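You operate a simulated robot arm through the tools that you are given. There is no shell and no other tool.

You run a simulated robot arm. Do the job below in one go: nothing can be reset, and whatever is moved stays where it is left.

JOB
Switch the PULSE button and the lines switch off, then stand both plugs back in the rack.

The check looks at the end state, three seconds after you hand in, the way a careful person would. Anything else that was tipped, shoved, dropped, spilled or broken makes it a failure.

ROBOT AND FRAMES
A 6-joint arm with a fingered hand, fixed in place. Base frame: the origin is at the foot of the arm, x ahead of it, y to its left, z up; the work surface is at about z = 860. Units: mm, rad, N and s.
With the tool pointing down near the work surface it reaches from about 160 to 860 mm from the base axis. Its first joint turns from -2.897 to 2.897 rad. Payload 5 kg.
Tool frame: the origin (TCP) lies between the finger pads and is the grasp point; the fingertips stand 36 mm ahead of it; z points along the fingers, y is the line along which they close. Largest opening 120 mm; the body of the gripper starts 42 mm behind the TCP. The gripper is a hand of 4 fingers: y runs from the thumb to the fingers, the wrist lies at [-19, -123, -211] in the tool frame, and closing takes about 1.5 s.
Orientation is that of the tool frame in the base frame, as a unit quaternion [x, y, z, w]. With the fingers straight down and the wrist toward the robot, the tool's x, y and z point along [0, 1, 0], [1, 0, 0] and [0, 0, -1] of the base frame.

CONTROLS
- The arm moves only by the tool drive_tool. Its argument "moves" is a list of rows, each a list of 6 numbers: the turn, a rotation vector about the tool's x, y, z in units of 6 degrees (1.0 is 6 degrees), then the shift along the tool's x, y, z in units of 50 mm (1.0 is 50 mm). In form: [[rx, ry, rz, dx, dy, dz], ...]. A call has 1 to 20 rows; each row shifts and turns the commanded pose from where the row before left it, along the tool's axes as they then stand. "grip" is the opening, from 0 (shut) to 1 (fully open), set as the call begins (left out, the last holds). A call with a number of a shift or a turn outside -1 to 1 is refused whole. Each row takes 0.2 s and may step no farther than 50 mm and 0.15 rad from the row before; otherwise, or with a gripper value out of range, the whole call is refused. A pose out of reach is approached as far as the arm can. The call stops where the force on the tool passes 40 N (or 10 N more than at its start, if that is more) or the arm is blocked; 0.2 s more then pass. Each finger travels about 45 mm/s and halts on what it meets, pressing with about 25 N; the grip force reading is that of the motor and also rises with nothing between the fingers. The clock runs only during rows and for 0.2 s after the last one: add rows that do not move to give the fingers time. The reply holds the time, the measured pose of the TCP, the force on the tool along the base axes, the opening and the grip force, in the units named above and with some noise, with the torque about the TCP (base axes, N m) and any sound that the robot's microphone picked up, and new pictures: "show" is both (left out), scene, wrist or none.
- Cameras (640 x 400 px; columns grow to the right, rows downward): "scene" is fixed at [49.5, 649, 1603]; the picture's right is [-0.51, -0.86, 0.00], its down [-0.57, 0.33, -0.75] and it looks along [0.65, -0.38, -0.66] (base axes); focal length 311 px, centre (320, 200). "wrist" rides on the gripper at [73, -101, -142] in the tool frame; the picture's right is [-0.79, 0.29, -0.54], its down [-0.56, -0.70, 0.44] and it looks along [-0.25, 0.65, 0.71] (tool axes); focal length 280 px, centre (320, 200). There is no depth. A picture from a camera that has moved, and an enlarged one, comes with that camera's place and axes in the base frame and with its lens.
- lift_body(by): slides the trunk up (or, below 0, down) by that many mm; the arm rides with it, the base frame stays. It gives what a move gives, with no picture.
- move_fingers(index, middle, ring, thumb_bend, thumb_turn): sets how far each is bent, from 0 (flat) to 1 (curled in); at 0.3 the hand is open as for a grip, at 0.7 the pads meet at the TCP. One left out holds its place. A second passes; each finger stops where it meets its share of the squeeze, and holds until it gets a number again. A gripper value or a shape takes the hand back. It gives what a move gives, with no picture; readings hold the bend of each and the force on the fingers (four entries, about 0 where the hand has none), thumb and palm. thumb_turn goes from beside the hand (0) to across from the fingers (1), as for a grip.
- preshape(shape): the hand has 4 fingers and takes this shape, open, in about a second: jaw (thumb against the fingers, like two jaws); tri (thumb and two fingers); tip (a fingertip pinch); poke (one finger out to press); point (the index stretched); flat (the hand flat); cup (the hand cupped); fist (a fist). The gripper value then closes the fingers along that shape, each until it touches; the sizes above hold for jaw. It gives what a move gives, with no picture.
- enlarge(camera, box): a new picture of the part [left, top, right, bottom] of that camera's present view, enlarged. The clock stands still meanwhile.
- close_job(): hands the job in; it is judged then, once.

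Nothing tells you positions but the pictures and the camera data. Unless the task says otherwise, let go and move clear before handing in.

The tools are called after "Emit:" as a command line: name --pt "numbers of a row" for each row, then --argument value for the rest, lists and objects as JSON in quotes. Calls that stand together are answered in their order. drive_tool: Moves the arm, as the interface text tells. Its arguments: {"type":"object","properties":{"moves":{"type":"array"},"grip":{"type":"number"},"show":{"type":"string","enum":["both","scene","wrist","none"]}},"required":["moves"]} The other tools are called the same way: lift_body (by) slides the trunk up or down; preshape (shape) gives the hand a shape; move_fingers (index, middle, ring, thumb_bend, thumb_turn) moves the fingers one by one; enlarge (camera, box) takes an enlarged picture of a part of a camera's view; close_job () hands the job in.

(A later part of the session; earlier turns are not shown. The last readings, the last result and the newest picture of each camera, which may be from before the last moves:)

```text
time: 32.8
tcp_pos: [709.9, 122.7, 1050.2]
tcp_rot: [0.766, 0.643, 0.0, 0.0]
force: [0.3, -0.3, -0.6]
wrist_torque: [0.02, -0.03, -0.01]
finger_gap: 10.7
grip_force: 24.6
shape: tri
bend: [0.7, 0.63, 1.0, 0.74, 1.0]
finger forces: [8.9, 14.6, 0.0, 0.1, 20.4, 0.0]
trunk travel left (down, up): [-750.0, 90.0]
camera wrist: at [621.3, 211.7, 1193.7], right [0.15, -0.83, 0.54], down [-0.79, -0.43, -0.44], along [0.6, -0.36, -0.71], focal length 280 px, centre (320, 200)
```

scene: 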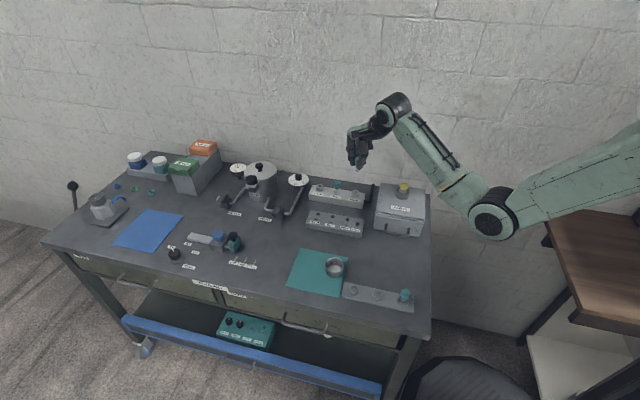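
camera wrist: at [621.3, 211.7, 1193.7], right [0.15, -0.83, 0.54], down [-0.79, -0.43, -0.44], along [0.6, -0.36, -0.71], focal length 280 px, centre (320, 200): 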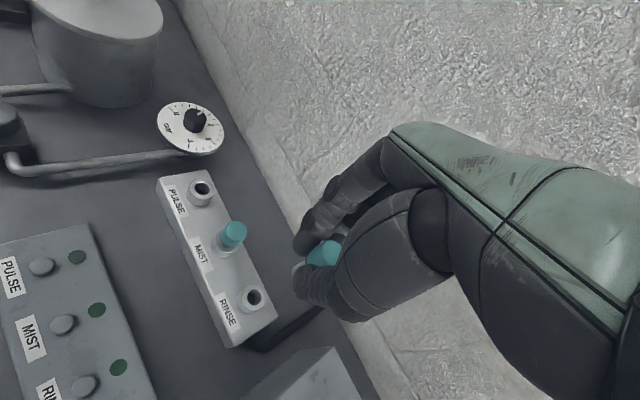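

Emit:
drive_tool --pt "0 0 0 0.401 -0.85 0" --pt "0 0 0 0.401 -0.85 0" --pt "0 0 0 0.401 -0.85 0" --pt "0 0 0 0.401 -0.85 0" --pt "0 0 0 0.401 -0.85 0" --pt "0 0 0 0 0 0"

Emit:
drive_tool --pt "0 0 0 0.4 -0.8 0" --pt "0 0 0 0.4 -0.8 0" --pt "0 0 0 0 0 0"

```text
time: 34.2
tcp_pos: [516.6, 258.4, 1049.4]
tcp_rot: [0.766, 0.643, -0.001, -0.001]
force: [1.2, -0.6, -0.2]
wrist_torque: [-0.01, 0.01, 0.01]
finger_gap: 10.9
grip_force: 24.4
shape: tri
bend: [0.7, 0.63, 1.0, 0.74, 1.0]
finger forces: [9.0, 14.7, 0.1, 0.0, 20.6, 0.1]
trunk travel left (down, up): [-750.0, 90.0]
camera wrist: at [429.2, 347.7, 1192.9], right [0.15, -0.83, 0.54], down [-0.79, -0.43, -0.44], along [0.6, -0.36, -0.72], focal length 280 px, centre (320, 200)
```

scene: 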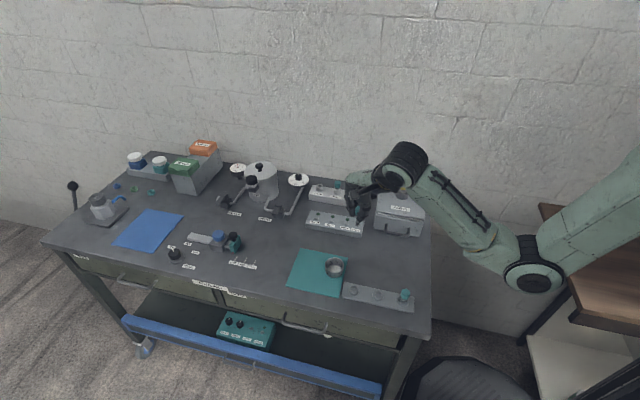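
wrist: 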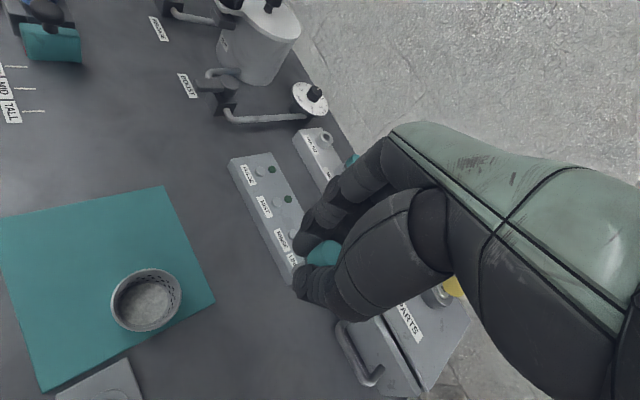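

```text
time: 35.0
tcp_pos: [446.3, 311.1, 1049.4]
tcp_rot: [0.766, 0.643, -0.002, 0.0]
force: [0.0, 0.2, 0.1]
wrist_torque: [-0.03, 0.01, -0.01]
finger_gap: 11.1
grip_force: 24.8
shape: tri
bend: [0.7, 0.63, 1.0, 0.74, 1.0]
finger forces: [8.9, 14.8, 0.0, 0.1, 20.6, 0.0]
trunk travel left (down, up): [-750.0, 90.0]
camera wrist: at [357.9, 400.9, 1193.6], right [0.15, -0.83, 0.54], down [-0.79, -0.43, -0.44], along [0.6, -0.36, -0.71], focal length 280 px, centre (320, 200)
```

scene: 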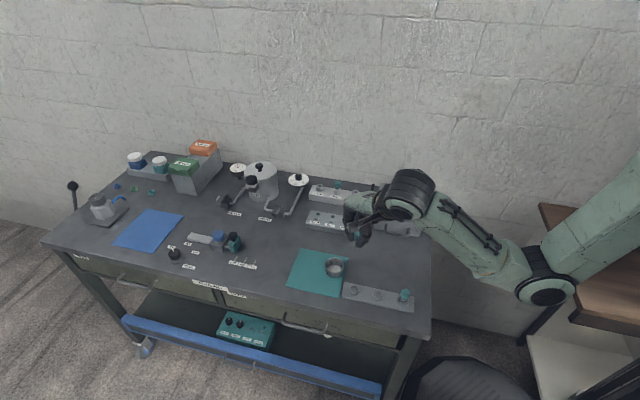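
wrist: 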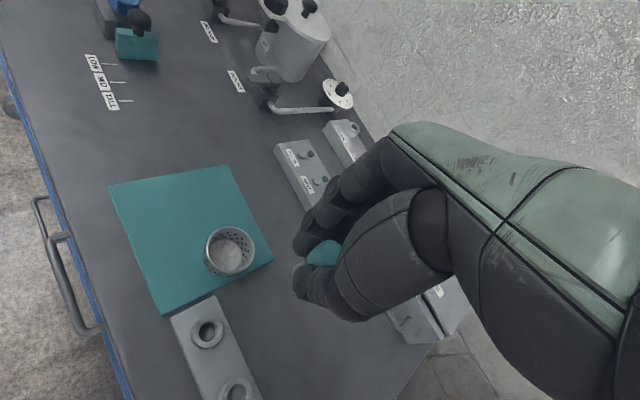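

Emit:
enlarge --camera "wrist" --box '[150, 280, 290, 400]'

Emit:
enlarge --camera "scene" --box '[310, 200, 420, 310]'

Emit:
enlarge --camera "wrist" --box '[270, 200, 380, 330]'

```text
3.33 times, centred on (220, 340) of wrist
camera zoom: at [357.9, 400.9, 1193.6], right [0.15, -0.83, 0.54], down [-0.79, -0.43, -0.44], along [0.6, -0.36, -0.71], focal length 935 px, centre (653, -267)
```

zoom: 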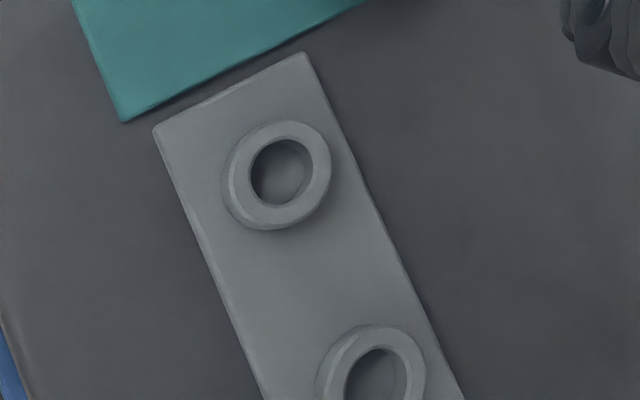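

```text
3.64 times, centred on (365, 255) of scene
camera zoom: at [49.5, 649.0, 1603.0], right [-0.51, -0.86, 0.0], down [-0.57, 0.33, -0.75], along [0.65, -0.38, -0.66], focal length 1130 px, centre (156, 0)
```

zoom: 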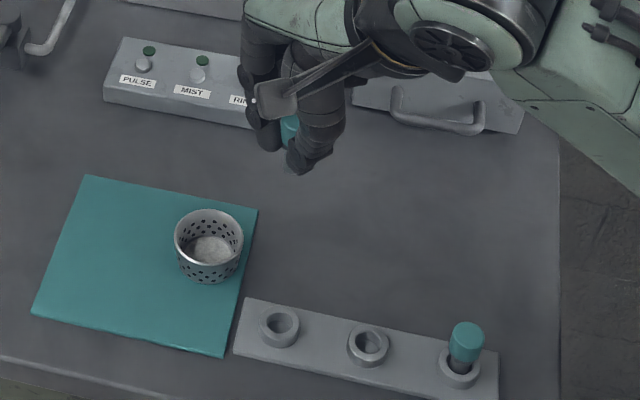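

```text
3.08 times, centred on (325, 265) of wrist
camera zoom: at [357.9, 400.9, 1193.6], right [0.15, -0.83, 0.54], down [-0.79, -0.43, -0.44], along [0.6, -0.36, -0.71], focal length 863 px, centre (305, 0)
```

zoom: 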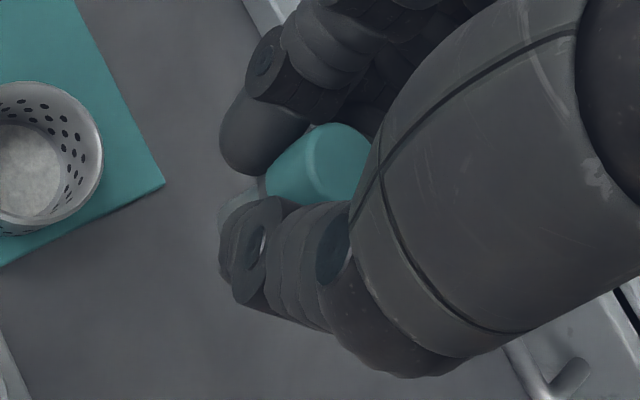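

The rack rings come out at about (404, 337) and (361, 292). I'll bring the plug above the first ring, still above the ring top, and check from both cameras.

Emit:
drive_tool --pt "0 0 0 0.199 -0.452 0" --pt "0 0 0 0.199 -0.452 0" --pt "0 0 0 0 0 0.65" --pt "0 0 0 0 0 0.65" --pt "0 0 0 0 0 0"

Emit:
enlarge --camera "wrist" --box '[230, 180, 390, 340]'

Emit:
enlarge --camera "scene" --box '[320, 220, 400, 310]'

```text
time: 36.2
tcp_pos: [405.1, 339.3, 986.3]
tcp_rot: [0.766, 0.642, -0.001, 0.0]
force: [0.0, -0.3, 0.5]
wrist_torque: [0.01, -0.02, -0.01]
finger_gap: 11.1
grip_force: 25.3
shape: tri
bend: [0.7, 0.63, 1.0, 0.74, 1.0]
finger forces: [9.0, 14.9, 0.0, 0.0, 20.6, 0.0]
trunk travel left (down, up): [-750.0, 90.0]
camera wrist: at [315.9, 428.7, 1129.0], right [0.15, -0.83, 0.54], down [-0.79, -0.43, -0.44], along [0.6, -0.36, -0.71], focal length 280 px, centre (320, 200)
```

scene: 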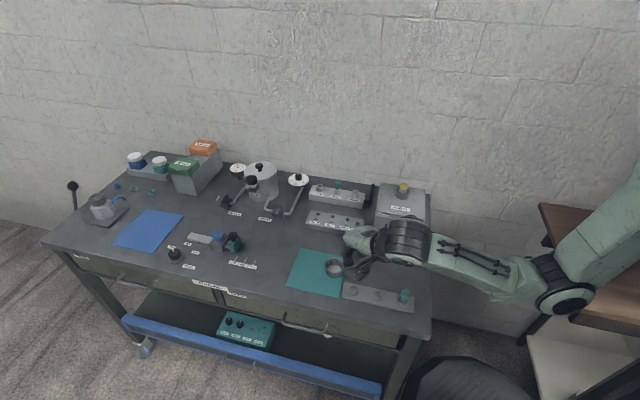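
wrist: 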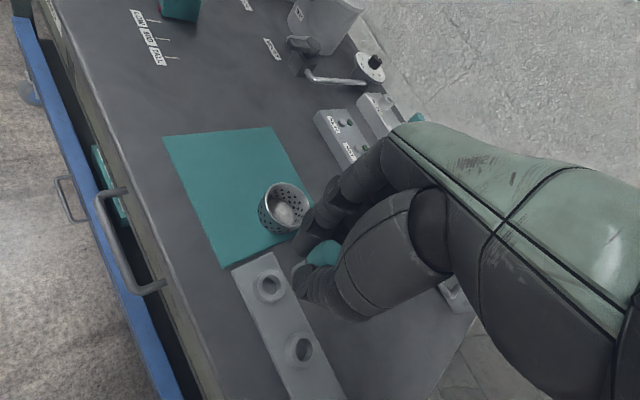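

```text
2.50 times, centred on (310, 260) of wrist
camera zoom: at [315.9, 428.7, 1129.0], right [0.15, -0.83, 0.54], down [-0.79, -0.43, -0.44], along [0.6, -0.36, -0.71], focal length 701 px, centre (345, 50)
```

zoom: 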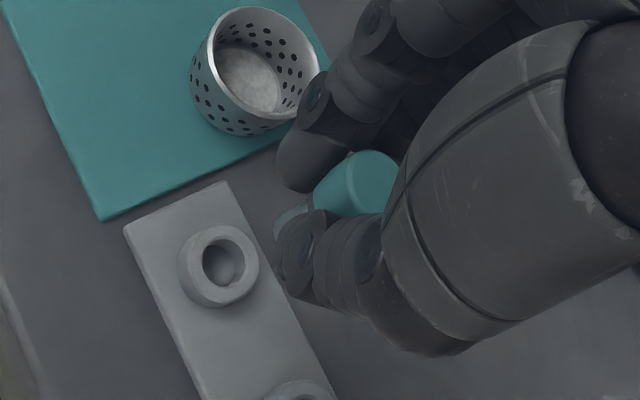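

```text
4.44 times, centred on (360, 265) of scene
camera zoom: at [49.5, 649.0, 1603.0], right [-0.51, -0.86, 0.0], down [-0.57, 0.33, -0.75], along [0.65, -0.38, -0.66], focal length 1380 px, centre (142, -89)
```

zoom: 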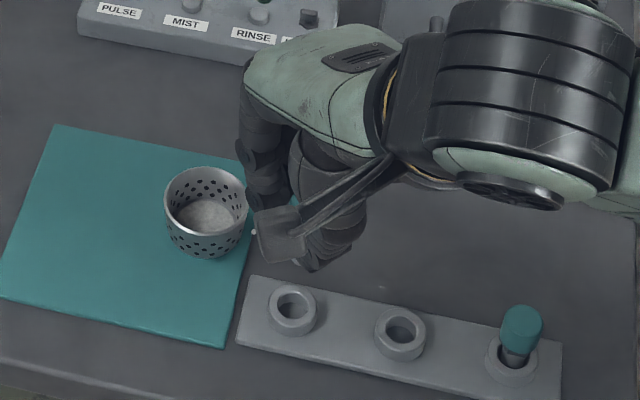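

Emit:
enlarge --camera "wrist" --box '[270, 220, 350, 310]'

```text
4.44 times, centred on (310, 265) of wrist
camera zoom: at [315.9, 428.7, 1129.0], right [0.15, -0.83, 0.54], down [-0.79, -0.43, -0.44], along [0.6, -0.36, -0.71], focal length 1246 px, centre (364, -89)
```

zoom: 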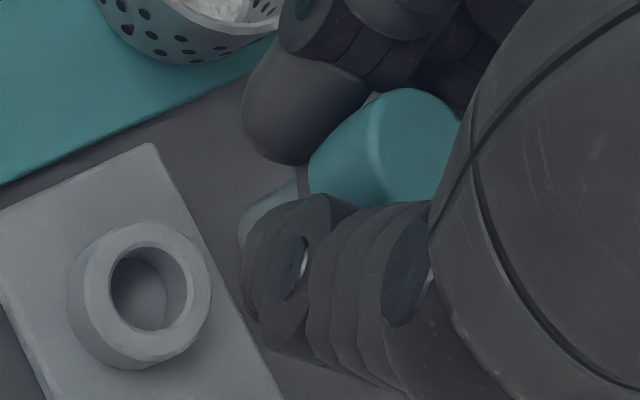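

Emit:
drive_tool --pt "0 0 0 0.006 0.07 0.2" --pt "0 0 0 0 0 0.24" --pt "0 0 0 0 0 0.24" --pt "0 0 0 0 0 0" --show "wrist"

Emit:
enlarge --camera "wrist" --box '[260, 220, 340, 310]'

Emit:
enlarge --camera "scene" --box '[325, 240, 385, 300]'

```text
time: 37.2
tcp_pos: [407.8, 338.9, 951.8]
tcp_rot: [0.765, 0.643, 0.0, -0.001]
force: [-0.6, -0.1, 0.4]
wrist_torque: [-0.01, -0.01, -0.04]
finger_gap: 11.1
grip_force: 25.4
shape: tri
bend: [0.7, 0.63, 1.0, 0.74, 1.0]
finger forces: [8.9, 15.0, 0.0, 0.1, 20.6, 0.0]
trunk travel left (down, up): [-750.0, 90.0]
camera wrist: at [319.8, 427.6, 1094.8], right [0.15, -0.83, 0.54], down [-0.79, -0.43, -0.44], along [0.6, -0.36, -0.71], focal length 280 px, centre (320, 200)
```

wrist: 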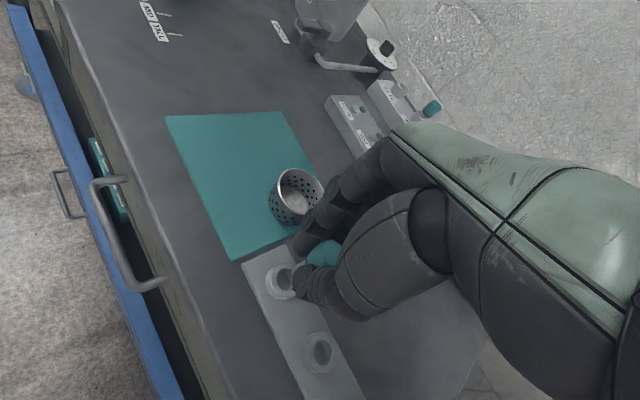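

```text
4.44 times, centred on (300, 265) of wrist
camera zoom: at [319.8, 427.6, 1094.8], right [0.15, -0.83, 0.54], down [-0.79, -0.43, -0.44], along [0.6, -0.36, -0.71], focal length 1246 px, centre (409, -89)
```

zoom: 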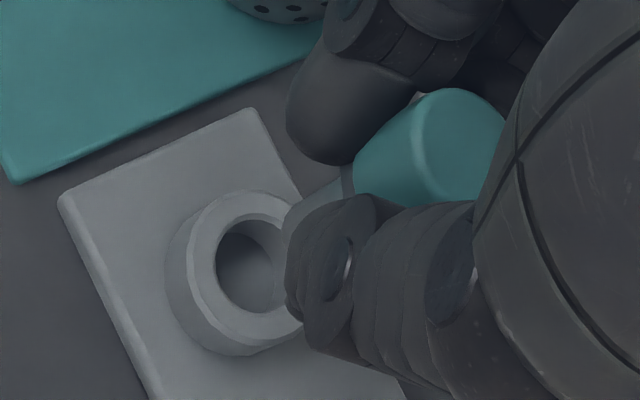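

```text
6.67 times, centred on (355, 270) of scene
camera zoom: at [49.5, 649.0, 1603.0], right [-0.51, -0.86, 0.0], down [-0.57, 0.33, -0.75], along [0.65, -0.38, -0.66], focal length 2071 px, centre (87, -267)
```

zoom: 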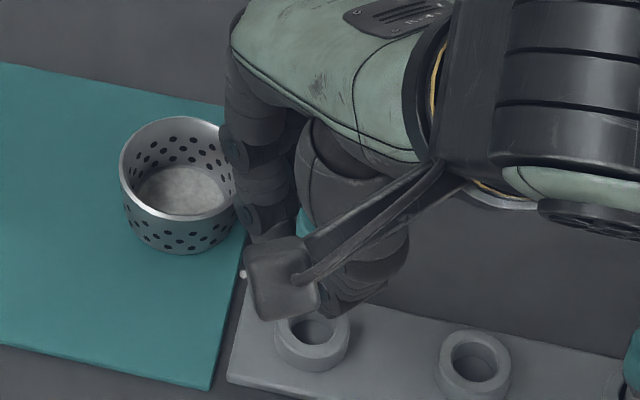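

Emit:
enlarge --camera "wrist" --box '[270, 245, 310, 295]'

Emit:
enlarge --camera "scene" --box '[345, 265, 385, 295]'

```text
8.00 times, centred on (290, 270) of wrist
camera zoom: at [319.8, 427.6, 1094.8], right [0.15, -0.83, 0.54], down [-0.79, -0.43, -0.44], along [0.6, -0.36, -0.71], focal length 2243 px, centre (560, -360)
```

zoom: 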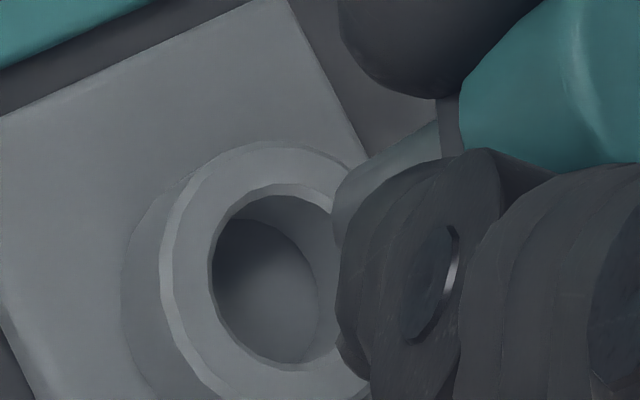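

```text
13.33 times, centred on (365, 280) of scene
camera zoom: at [49.5, 649.0, 1603.0], right [-0.51, -0.86, 0.0], down [-0.57, 0.33, -0.75], along [0.65, -0.38, -0.66], focal length 4142 px, centre (-280, -867)
```

zoom: 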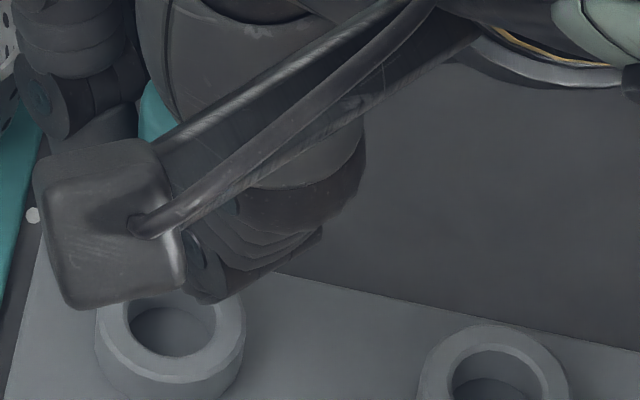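

The plug and ring look aligned within about 1 mm. I'll shift slightly and lower in small steps, watching the force and the view.

Emit:
drive_tool --pt "0 0 0 0.004 -0.018 0.1" --pt "0 0 0 0 0 0.14" --pt "0 0 0 0 0 0" --show "none"

Emit:
enlarge --camera "wrist" --box '[270, 235, 320, 295]'

Emit:
enlarge --camera "scene" --box '[345, 265, 385, 295]'

```text
time: 38.0
tcp_pos: [407.9, 339.4, 939.7]
tcp_rot: [0.766, 0.643, 0.0, 0.0]
force: [0.7, 0.6, -0.5]
wrist_torque: [-0.01, 0.01, 0.01]
finger_gap: 10.5
grip_force: 24.4
shape: tri
bend: [0.7, 0.63, 1.0, 0.74, 1.0]
finger forces: [8.9, 15.0, 0.0, 0.0, 20.6, 0.0]
trunk travel left (down, up): [-750.0, 90.0]
```

```text
6.67 times, centred on (295, 265) of wrist
camera zoom: at [319.0, 428.2, 1083.0], right [0.15, -0.83, 0.54], down [-0.79, -0.43, -0.44], along [0.6, -0.36, -0.71], focal length 1869 px, centre (487, -233)
```

zoom: 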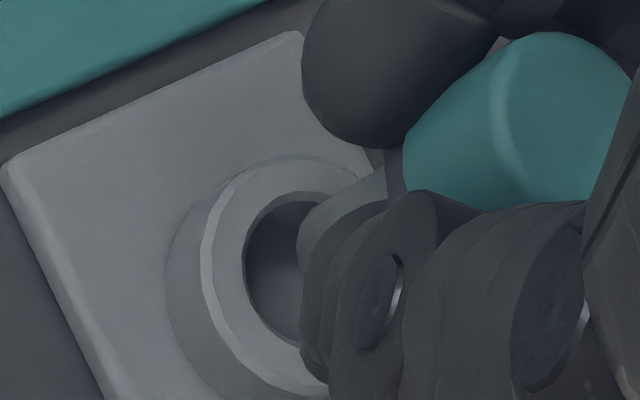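

```text
13.33 times, centred on (365, 280) of scene
camera zoom: at [49.5, 649.0, 1603.0], right [-0.51, -0.86, 0.0], down [-0.57, 0.33, -0.75], along [0.65, -0.38, -0.66], focal length 4142 px, centre (-280, -867)
```

zoom: 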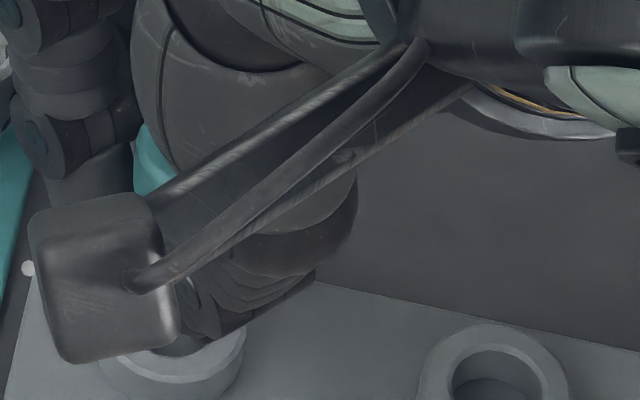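

Emit:
drive_tool --pt "0 0 0 0 0 0.08" --pt "0 0 0 0 0 0.06" --pt "0 0 0 0 0 0" --show "none"

Emit:
enlarge --camera "wrist" --box '[270, 235, 320, 295]'

```text
time: 38.8
tcp_pos: [407.8, 339.8, 933.8]
tcp_rot: [0.766, 0.643, 0.0, 0.001]
force: [0.5, 0.0, -0.7]
wrist_torque: [0.0, 0.01, 0.03]
finger_gap: 10.8
grip_force: 25.1
shape: tri
bend: [0.7, 0.63, 1.0, 0.74, 1.0]
finger forces: [9.0, 15.0, 0.1, 0.0, 20.6, 0.1]
trunk travel left (down, up): [-750.0, 90.0]
```

```text
6.67 times, centred on (295, 265) of wrist
camera zoom: at [319.2, 428.3, 1075.9], right [0.15, -0.83, 0.54], down [-0.79, -0.43, -0.44], along [0.6, -0.36, -0.71], focal length 1869 px, centre (487, -233)
```

zoom: 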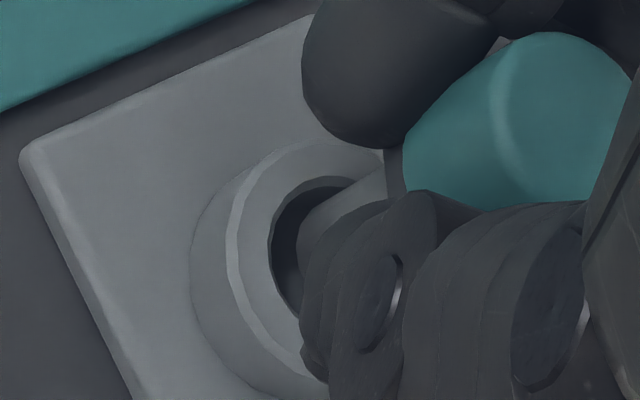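

Emit:
drive_tool --pt "0 0 0 0 0 0.06" --pt "0 0 0 0 0 0.04" --pt "0 0 0 0 0 0" --show "none"

Emit:
enlarge --camera "wrist" --box '[270, 235, 320, 295]'

```text
time: 39.6
tcp_pos: [408.1, 341.0, 928.1]
tcp_rot: [0.766, 0.643, 0.0, -0.001]
force: [0.1, 0.5, -0.7]
wrist_torque: [0.0, 0.02, -0.02]
finger_gap: 11.0
grip_force: 25.0
shape: tri
bend: [0.7, 0.63, 1.0, 0.74, 1.0]
finger forces: [9.0, 15.0, 0.1, 0.1, 20.6, 0.0]
trunk travel left (down, up): [-750.0, 90.0]
```

```text
6.67 times, centred on (295, 265) of wrist
camera zoom: at [319.0, 428.6, 1071.0], right [0.15, -0.83, 0.54], down [-0.79, -0.43, -0.44], along [0.6, -0.36, -0.71], focal length 1869 px, centre (487, -233)
```

zoom: 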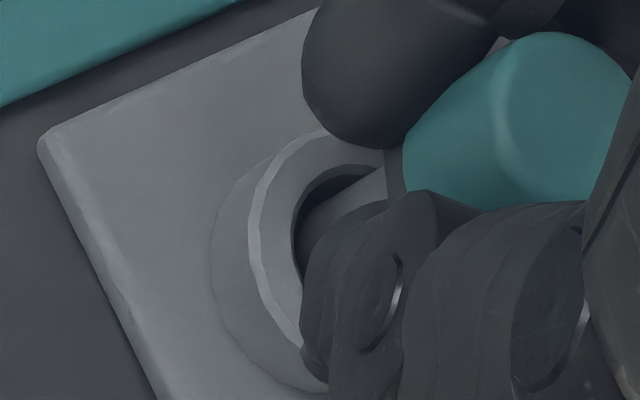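

Emit:
drive_tool --pt "0 0 0 0 0 0.05" --pt "0 0 0 0 0 0.05" --pt "0 0 0 0 0 0" --show "none"

Emit:
enlarge --camera "wrist" --box '[270, 235, 320, 295]'

```text
time: 40.4
tcp_pos: [408.4, 340.4, 922.2]
tcp_rot: [0.766, 0.643, 0.0, 0.0]
force: [0.0, 0.3, -0.4]
wrist_torque: [-0.02, 0.03, -0.01]
finger_gap: 11.0
grip_force: 25.3
shape: tri
bend: [0.7, 0.63, 1.0, 0.74, 1.0]
finger forces: [9.1, 14.9, 0.0, 0.1, 20.6, 0.0]
trunk travel left (down, up): [-750.0, 90.0]
```

```text
6.67 times, centred on (295, 265) of wrist
camera zoom: at [318.9, 428.7, 1065.7], right [0.15, -0.83, 0.54], down [-0.79, -0.43, -0.44], along [0.6, -0.36, -0.71], focal length 1869 px, centre (487, -233)
```

zoom: 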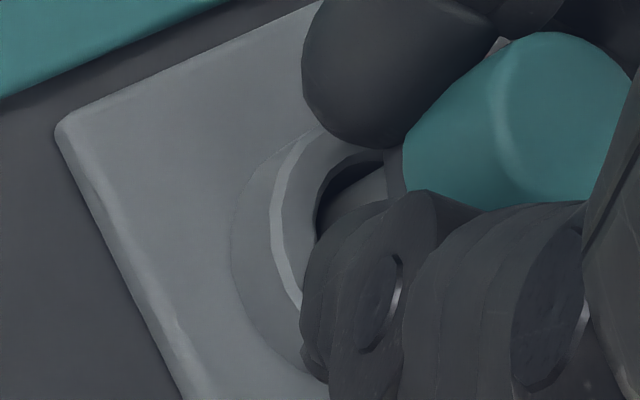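

Emit:
drive_tool --pt "0 0 0 0 0 0.04" --pt "0 0 0 0 0 0.02" --pt "0 0 0 0 0 0" --show "none"

Emit:
drive_tool --pt "0 0 0 0 0 0.03" --pt "0 0 0 0 0 0" --show "none"

Emit:
enlarge --camera "wrist" --box '[260, 215, 340, 305]'

Emit:
enlarge --camera "scene" --box '[335, 255, 395, 305]'

```text
time: 41.2
tcp_pos: [407.3, 339.9, 921.5]
tcp_rot: [0.766, 0.642, 0.001, 0.0]
force: [0.1, 0.2, 7.8]
wrist_torque: [-0.03, 0.03, -0.03]
finger_gap: 11.2
grip_force: 24.7
shape: tri
bend: [0.71, 0.63, 1.0, 0.74, 1.0]
finger forces: [9.6, 15.5, 0.0, 0.1, 22.6, 0.0]
trunk travel left (down, up): [-750.0, 90.0]
```

```text
time: 41.8
tcp_pos: [406.8, 341.0, 918.7]
tcp_rot: [0.766, 0.643, 0.003, 0.0]
force: [-1.1, 2.3, 17.1]
wrist_torque: [-0.04, -0.04, 0.01]
finger_gap: 11.6
grip_force: 25.1
shape: tri
bend: [0.71, 0.63, 1.0, 0.74, 1.0]
finger forces: [10.7, 17.1, 0.0, 0.0, 25.4, 0.0]
trunk travel left (down, up): [-750.0, 90.0]
```

```text
4.44 times, centred on (300, 260) of wrist
camera zoom: at [318.2, 428.5, 1063.1], right [0.15, -0.83, 0.54], down [-0.79, -0.43, -0.45], along [0.6, -0.36, -0.71], focal length 1246 px, centre (409, -67)
```

zoom: 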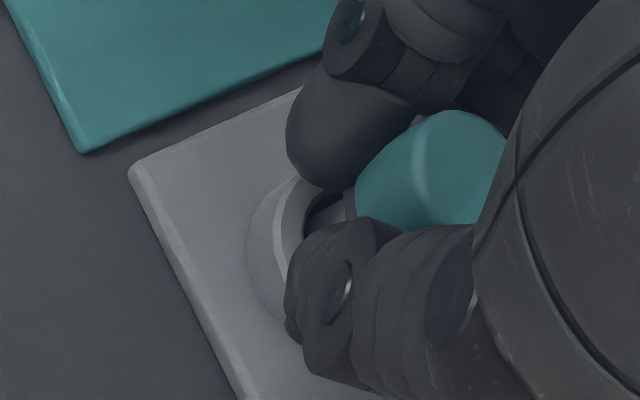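

```text
8.00 times, centred on (365, 280) of scene
camera zoom: at [49.5, 649.0, 1603.0], right [-0.51, -0.86, 0.0], down [-0.57, 0.33, -0.75], along [0.65, -0.38, -0.66], focal length 2485 px, centre (-40, -440)
```

zoom: 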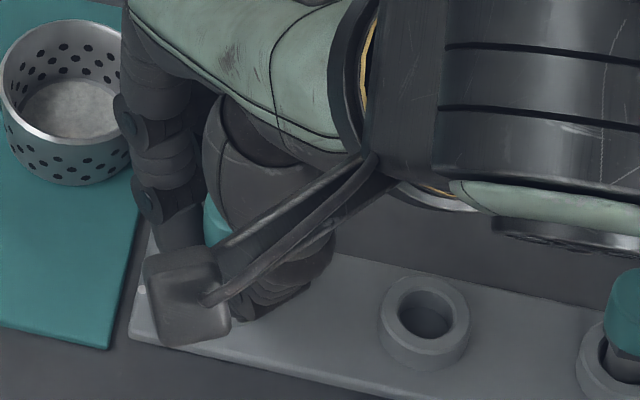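

The stem has bottomed in the ring (force rose to 17 N). I'll ease up to relieve the load, then open just enough to release, staying clear of the cup.

Emit:
drive_tool --pt "0 0 0 0 0 -0.05" --pt "0 0 0 0 0 0" --show "none"

Emit:
drive_tool --pt "0 0 0 0 0 0" --pt "0 0 0 0 0 0" --pt "0 0 0 0 0 0" --pt "0 0 0 0 0 0" --pt "0 0 0 0 0 0" --grip 0.36 --show "wrist"

Emit:
enlarge --camera "wrist" --box '[250, 175, 370, 315]'

Emit:
enlarge --camera "scene" --box '[325, 240, 405, 310]'

```text
time: 42.4
tcp_pos: [407.4, 338.9, 921.0]
tcp_rot: [0.766, 0.643, 0.0, 0.0]
force: [0.2, 2.7, 7.2]
wrist_torque: [0.05, -0.02, 0.0]
finger_gap: 11.7
grip_force: 24.6
shape: tri
bend: [0.71, 0.63, 1.0, 0.74, 1.0]
finger forces: [10.8, 16.1, 0.1, 0.0, 23.1, 0.0]
trunk travel left (down, up): [-750.0, 90.0]
```

```text
time: 43.6
tcp_pos: [407.8, 339.7, 920.3]
tcp_rot: [0.766, 0.643, 0.0, 0.0]
force: [0.5, 1.3, 0.3]
wrist_torque: [0.03, 0.01, 0.02]
finger_gap: 42.8
grip_force: 0.1
shape: tri
bend: [0.74, 0.51, 0.99, 0.73, 1.0]
finger forces: [0.0, 0.1, 0.0, 0.0, 0.1, 0.0]
trunk travel left (down, up): [-750.0, 90.0]
camera wrist: at [319.2, 428.5, 1063.9], right [0.15, -0.83, 0.54], down [-0.79, -0.43, -0.44], along [0.6, -0.36, -0.71], focal length 280 px, centre (320, 200)
```

wrist: 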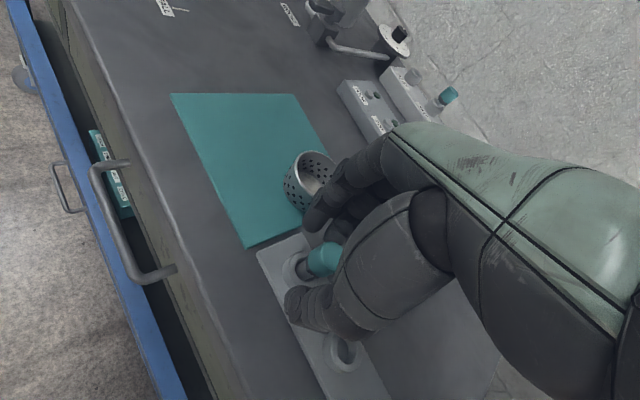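

```text
2.86 times, centred on (310, 245) of wrist
camera zoom: at [319.2, 428.5, 1063.9], right [0.15, -0.83, 0.54], down [-0.79, -0.43, -0.44], along [0.6, -0.36, -0.71], focal length 801 px, centre (349, 71)
```

zoom: 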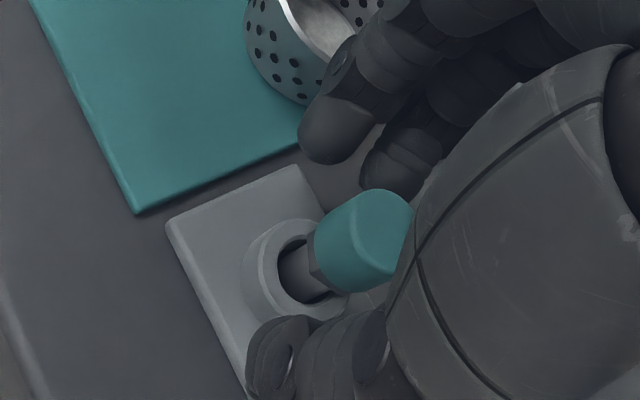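

```text
5.71 times, centred on (365, 275) of scene
camera zoom: at [49.5, 649.0, 1603.0], right [-0.51, -0.86, 0.0], down [-0.57, 0.33, -0.75], along [0.65, -0.38, -0.66], focal length 1775 px, centre (63, -229)
```

zoom: 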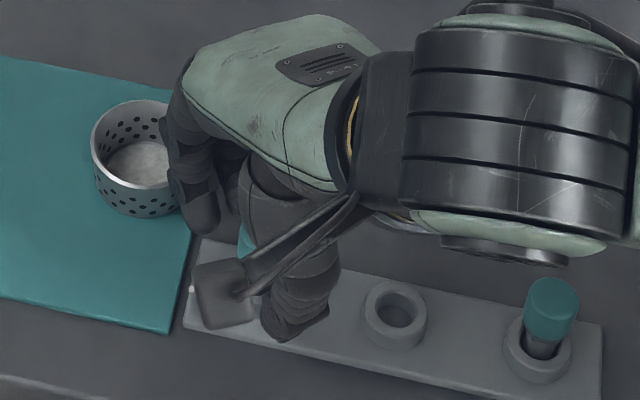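

The plug stands in ring 1. I'll lift straight up.

Emit:
drive_tool --pt "0 0 0 0 0 -0.2" --pt "0 0 0 0 0 -0.4" --pt "0 0 0 0 0 -0.8" --pt "0 0 0 0 0 -0.9" --pt "0 0 0 0 0 0"

Emit:
enlarge --camera "wrist" --box '[210, 190, 350, 350]'

Emit:
enlarge --camera "scene" --box '[325, 240, 425, 320]'

```text
time: 44.8
tcp_pos: [407.8, 339.5, 1036.8]
tcp_rot: [0.766, 0.643, 0.0, -0.001]
force: [-0.5, -0.2, 0.3]
wrist_torque: [0.02, -0.03, 0.03]
finger_gap: 42.7
grip_force: 0.1
shape: tri
bend: [0.74, 0.51, 0.99, 0.73, 1.0]
finger forces: [0.1, 0.0, 0.0, 0.0, 0.0, 0.0]
trunk travel left (down, up): [-750.0, 90.0]
camera wrist: at [319.0, 427.9, 1180.2], right [0.15, -0.83, 0.54], down [-0.79, -0.43, -0.44], along [0.6, -0.36, -0.71], focal length 280 px, centre (320, 200)
```

scene: 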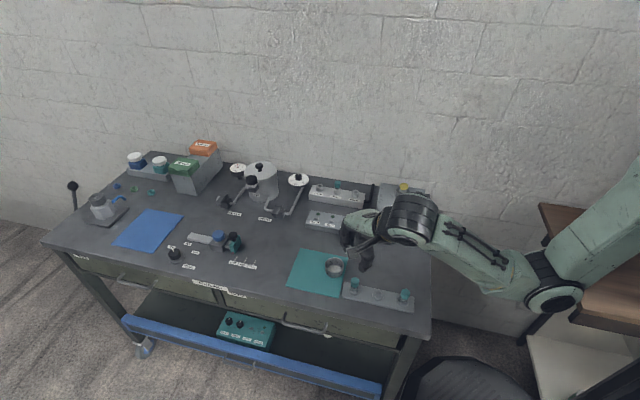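
wrist: 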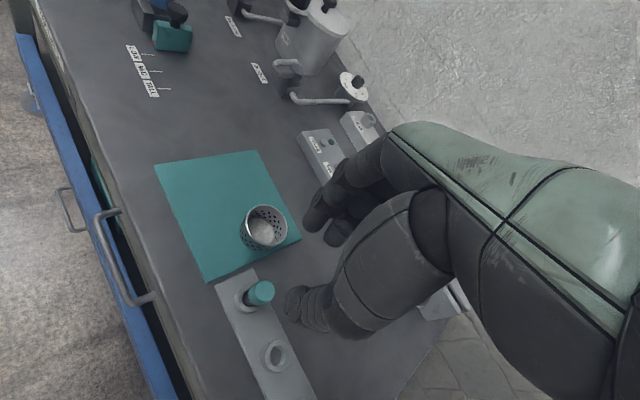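

```text
2.50 times, centred on (280, 270) of wrist
camera zoom: at [319.0, 427.9, 1180.2], right [0.15, -0.83, 0.54], down [-0.79, -0.43, -0.44], along [0.6, -0.36, -0.71], focal length 701 px, centre (420, 25)
```

zoom: 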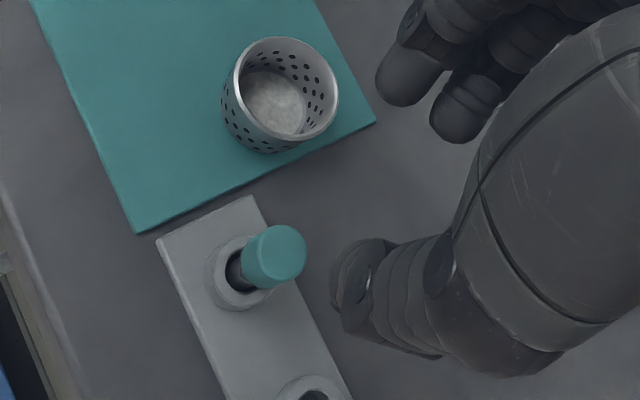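

```text
5.00 times, centred on (375, 280) of scene
camera zoom: at [49.5, 649.0, 1603.0], right [-0.51, -0.86, 0.0], down [-0.57, 0.33, -0.75], along [0.65, -0.38, -0.66], focal length 1553 px, centre (45, -200)
```

zoom: 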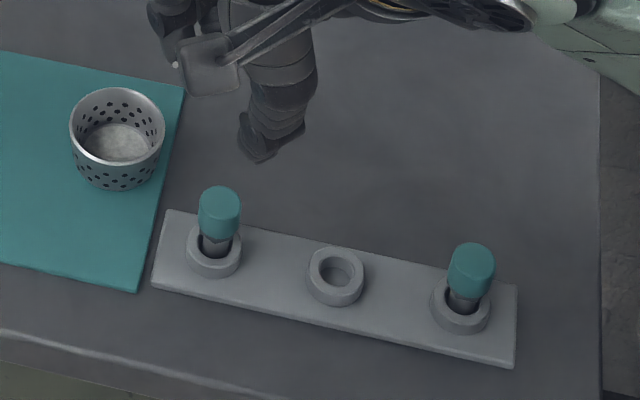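

RINSE stands properly in ring 1 and the cup is untouched. Now back for the MIST plug, near (753, 168).

Emit:
drive_tool --pt "0 0 0 0 0 -0.28" --pt "0 0 0 -0.2375 0.8278 0" --pt "0 0 0 -0.2375 0.8278 0" --pt "0 0 0 -0.2375 0.8278 0" --pt "0 0 0 -0.2375 0.8278 0" --pt "0 0 0 -0.2375 0.8278 0" --pt "0 0 0 -0.2375 0.8278 0" --pt "0 0 0 -0.2375 0.8278 0" --pt "0 0 0 -0.2375 0.8278 0" --pt "0 0 0 -0.2375 0.8278 0" --pt "0 0 0 0 0 0" --grip 0.5

Emit:
drive_tool --pt "0 0 0.972 0 0 0" --pt "0 0 0.972 0 0 0" --pt "0 0 0.972 0 0 0" --pt "0 0 0.972 0 0 0" --pt "0 0 0.972 0 0 0" --pt "0 0 0.972 0 0 0" --pt "0 0 0 0 0 0"

Emit:
enlarge --camera "wrist" --box '[200, 150, 400, 330]'

Emit:
enlarge --camera "scene" --box '[300, 140, 390, 210]'

```text
time: 47.2
tcp_pos: [756.0, 170.2, 1049.9]
tcp_rot: [0.766, 0.643, 0.0, -0.001]
force: [-0.2, 0.7, 1.2]
wrist_torque: [-0.04, 0.0, 0.02]
finger_gap: 59.5
grip_force: 0.1
shape: tri
bend: [0.74, 0.45, 0.99, 0.7, 1.0]
finger forces: [0.1, 0.0, 0.1, 0.1, 0.1, 0.0]
trunk travel left (down, up): [-750.0, 90.0]
camera wrist: at [667.6, 258.7, 1193.0], right [0.15, -0.83, 0.54], down [-0.79, -0.43, -0.44], along [0.6, -0.36, -0.71], focal length 280 px, centre (320, 200)
```

scene: 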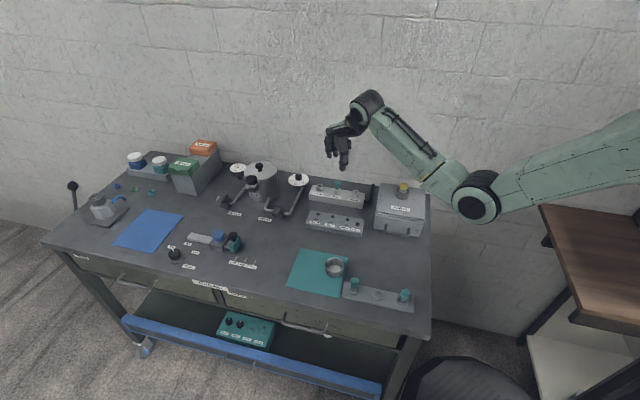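
wrist: 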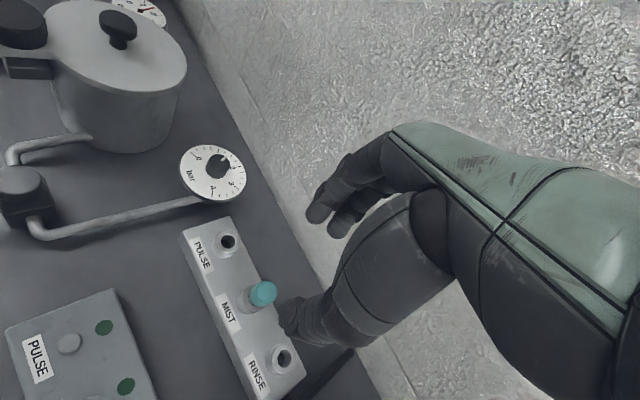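

```text
time: 48.8
tcp_pos: [754.7, 170.0, 1048.6]
tcp_rot: [0.924, 0.383, 0.0, -0.001]
force: [0.3, -0.1, -0.2]
wrist_torque: [0.0, 0.01, -0.01]
finger_gap: 59.7
grip_force: 0.0
shape: tri
bend: [0.74, 0.45, 0.99, 0.7, 1.0]
finger forces: [0.0, 0.1, 0.0, 0.0, 0.1, 0.0]
trunk travel left (down, up): [-750.0, 90.0]
camera wrist: at [734.7, 292.2, 1192.9], right [-0.36, -0.76, 0.54], down [-0.89, 0.1, -0.44], along [0.28, -0.64, -0.71], focal length 280 px, centre (320, 200)
```

scene: 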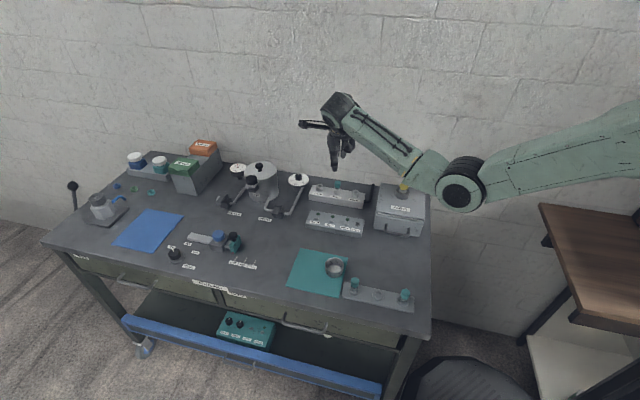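
wrist: 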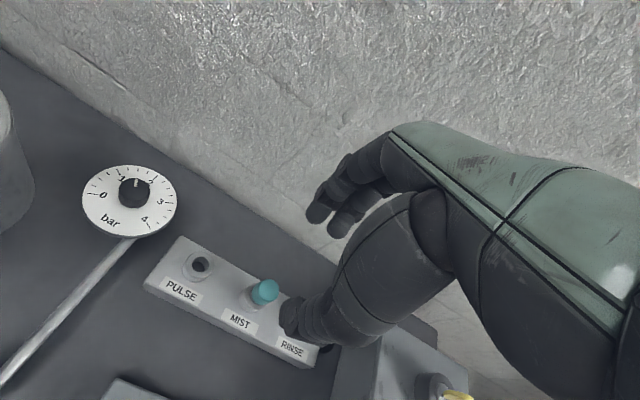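

```text
2.22 times, centred on (300, 240) of wrist
camera zoom: at [734.7, 292.2, 1192.9], right [-0.36, -0.76, 0.54], down [-0.89, 0.1, -0.44], along [0.28, -0.64, -0.71], focal length 623 px, centre (364, 111)
```

zoom: 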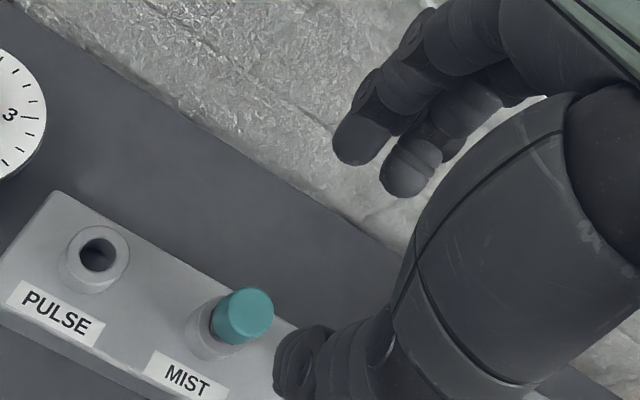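

```text
5.71 times, centred on (345, 175) of scene
camera zoom: at [49.5, 649.0, 1603.0], right [-0.51, -0.86, 0.0], down [-0.57, 0.33, -0.75], along [0.65, -0.38, -0.66], focal length 1775 px, centre (177, 343)
```

zoom: 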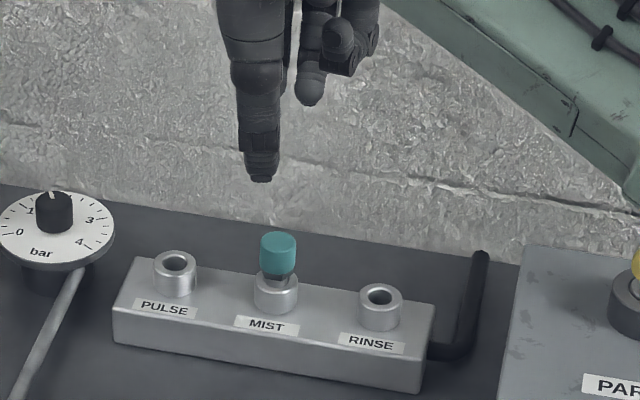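

Emit:
drive_tool --pt "0 0 0 0 0 0.6" --pt "0 0 0 0 0 0.6" --pt "0 0 0 0 0 0.5" --pt "0 0 0 0 0 0" --show "none"

Emit:
enlarge --camera "wrist" --box '[220, 170, 380, 310]'

Emit:
enlarge --camera "scene" --box '[315, 155, 375, 205]'

```text
time: 49.8
tcp_pos: [755.4, 169.8, 964.9]
tcp_rot: [0.924, 0.383, 0.0, 0.0]
force: [-0.1, -0.8, 1.0]
wrist_torque: [0.02, -0.03, 0.01]
finger_gap: 59.5
grip_force: 0.1
shape: tri
bend: [0.74, 0.45, 0.99, 0.7, 1.0]
finger forces: [0.1, 0.1, 0.0, 0.1, 0.0, 0.0]
trunk travel left (down, up): [-750.0, 90.0]
```

```text
2.86 times, centred on (300, 240) of wrist
camera zoom: at [734.4, 292.8, 1107.7], right [-0.35, -0.76, 0.54], down [-0.89, 0.1, -0.44], along [0.28, -0.64, -0.71], focal length 801 px, centre (377, 86)
```

zoom: 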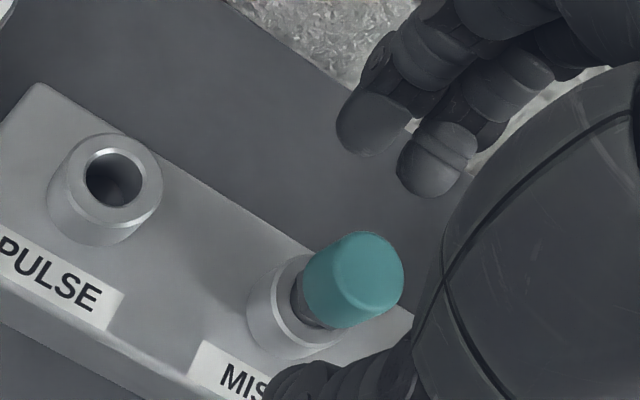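

```text
8.00 times, centred on (345, 180) of scene
camera zoom: at [49.5, 649.0, 1603.0], right [-0.51, -0.86, 0.0], down [-0.57, 0.33, -0.75], along [0.65, -0.38, -0.66], focal length 2485 px, centre (120, 360)
```

zoom: 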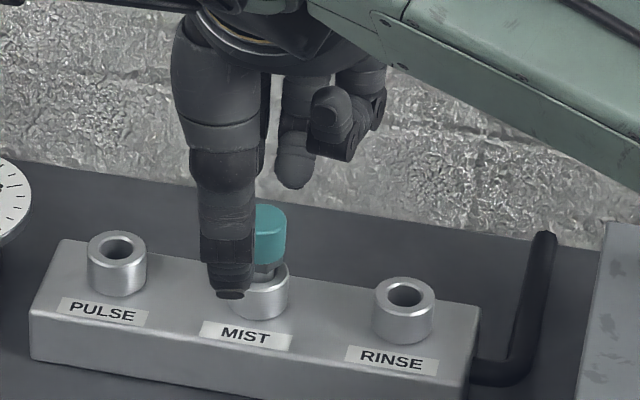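

Emit:
drive_tool --pt "0 0 0 -0.03 0.01 0" --pt "0 0 0 0 0 0.2" --pt "0 0 0 0 0 0.18" --pt "0 0 0 0 0 0" --show "none"

Emit:
enlarge --camera "wrist" --box '[240, 170, 380, 310]'

Emit:
enlarge --camera "scene" --box '[315, 155, 375, 205]'

```text
time: 50.8
tcp_pos: [754.8, 168.8, 945.5]
tcp_rot: [0.924, 0.382, 0.0, 0.001]
force: [0.1, 0.5, -0.1]
wrist_torque: [-0.02, 0.01, 0.01]
finger_gap: 59.6
grip_force: 0.1
shape: tri
bend: [0.74, 0.45, 0.99, 0.7, 1.0]
finger forces: [0.0, 0.0, 0.0, 0.0, 0.0, 0.1]
trunk travel left (down, up): [-750.0, 90.0]
```

```text
2.86 times, centred on (310, 240) of wrist
camera zoom: at [733.4, 291.2, 1088.7], right [-0.35, -0.76, 0.54], down [-0.89, 0.1, -0.44], along [0.28, -0.64, -0.71], focal length 801 px, centre (349, 86)
```

zoom: 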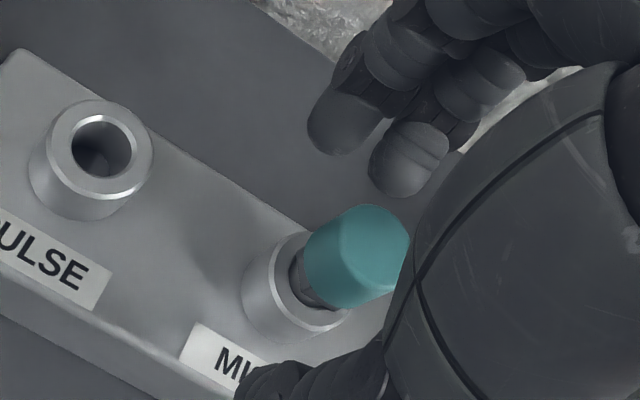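

```text
8.00 times, centred on (345, 180) of scene
camera zoom: at [49.5, 649.0, 1603.0], right [-0.51, -0.86, 0.0], down [-0.57, 0.33, -0.75], along [0.65, -0.38, -0.66], focal length 2485 px, centre (120, 360)
```

zoom: 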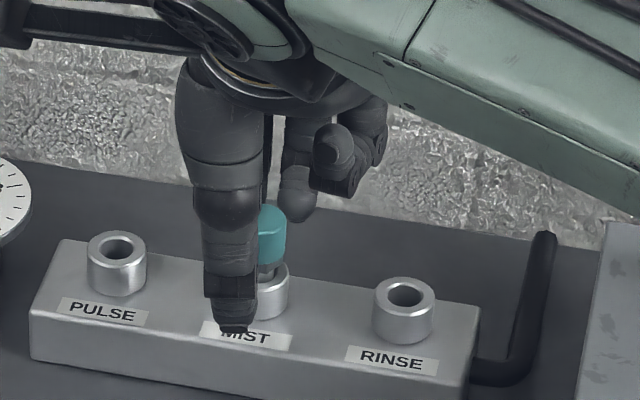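

The view matches the RINSE pre-grasp picture almost exactly. Closing now.

Emit:
drive_tool --pt "0 0 0 0 0 0" --pt "0 0 0 0 0 0" --pt "0 0 0 0 0 0" --pt "0 0 0 0 0 0" --pt "0 0 0 0 0 0" --pt "0 0 0 0 0 0" --pt "0 0 0 0 0 0" --grip 0.0 --show "none"

Emit:
drive_tool --pt "0 0 0 0 0 -0.1" --pt "0 0 0 0 0 -0.1" --pt "0 0 0 0 0 -0.1" --pt "0 0 0 0 0 -0.1" --pt "0 0 0 0 0 0" --show "none"

Emit:
enlarge --camera "wrist" --box '[240, 170, 380, 310]'

Emit:
enlarge --camera "scene" --box '[315, 155, 375, 205]'

```text
time: 52.4
tcp_pos: [755.3, 168.4, 944.7]
tcp_rot: [0.924, 0.383, 0.001, 0.0]
force: [-0.2, 1.9, -0.4]
wrist_torque: [0.05, 0.02, -0.03]
finger_gap: 11.0
grip_force: 24.8
shape: tri
bend: [0.71, 0.63, 1.0, 0.74, 1.0]
finger forces: [9.0, 11.6, 0.0, 0.0, 21.8, 0.1]
trunk travel left (down, up): [-750.0, 90.0]
```

```text
time: 53.6
tcp_pos: [755.8, 167.1, 964.8]
tcp_rot: [0.924, 0.383, 0.0, 0.001]
force: [0.7, 0.2, 0.1]
wrist_torque: [0.02, 0.02, 0.0]
finger_gap: 10.9
grip_force: 25.1
shape: tri
bend: [0.71, 0.63, 1.0, 0.74, 1.0]
finger forces: [9.0, 13.1, 0.0, 0.0, 21.2, 0.0]
trunk travel left (down, up): [-750.0, 90.0]
```

```text
2.86 times, centred on (310, 240) of wrist
camera zoom: at [733.8, 291.0, 1108.8], right [-0.35, -0.76, 0.54], down [-0.89, 0.1, -0.44], along [0.28, -0.64, -0.71], focal length 801 px, centre (349, 86)
```

zoom: 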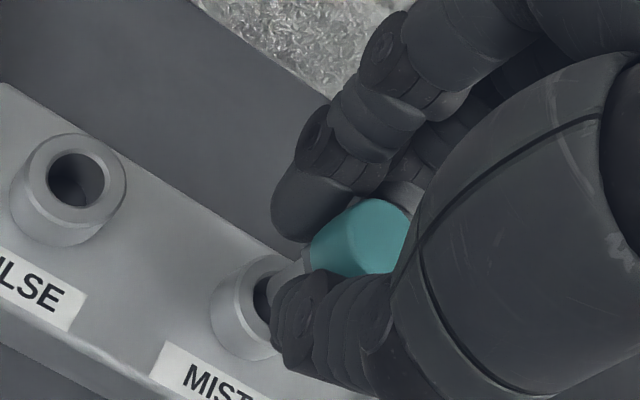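

```text
8.00 times, centred on (345, 180) of scene
camera zoom: at [49.5, 649.0, 1603.0], right [-0.51, -0.86, 0.0], down [-0.57, 0.33, -0.75], along [0.65, -0.38, -0.66], focal length 2485 px, centre (120, 360)
```

zoom: 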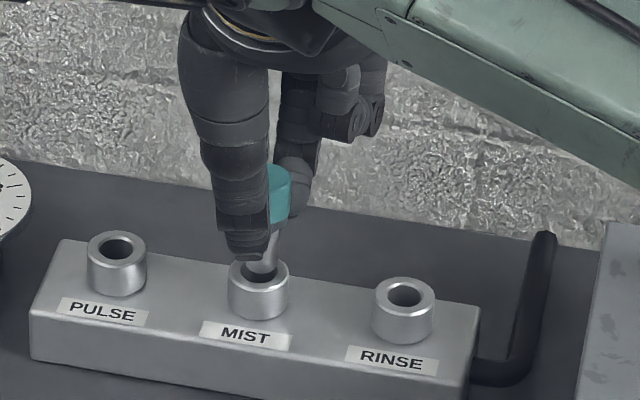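

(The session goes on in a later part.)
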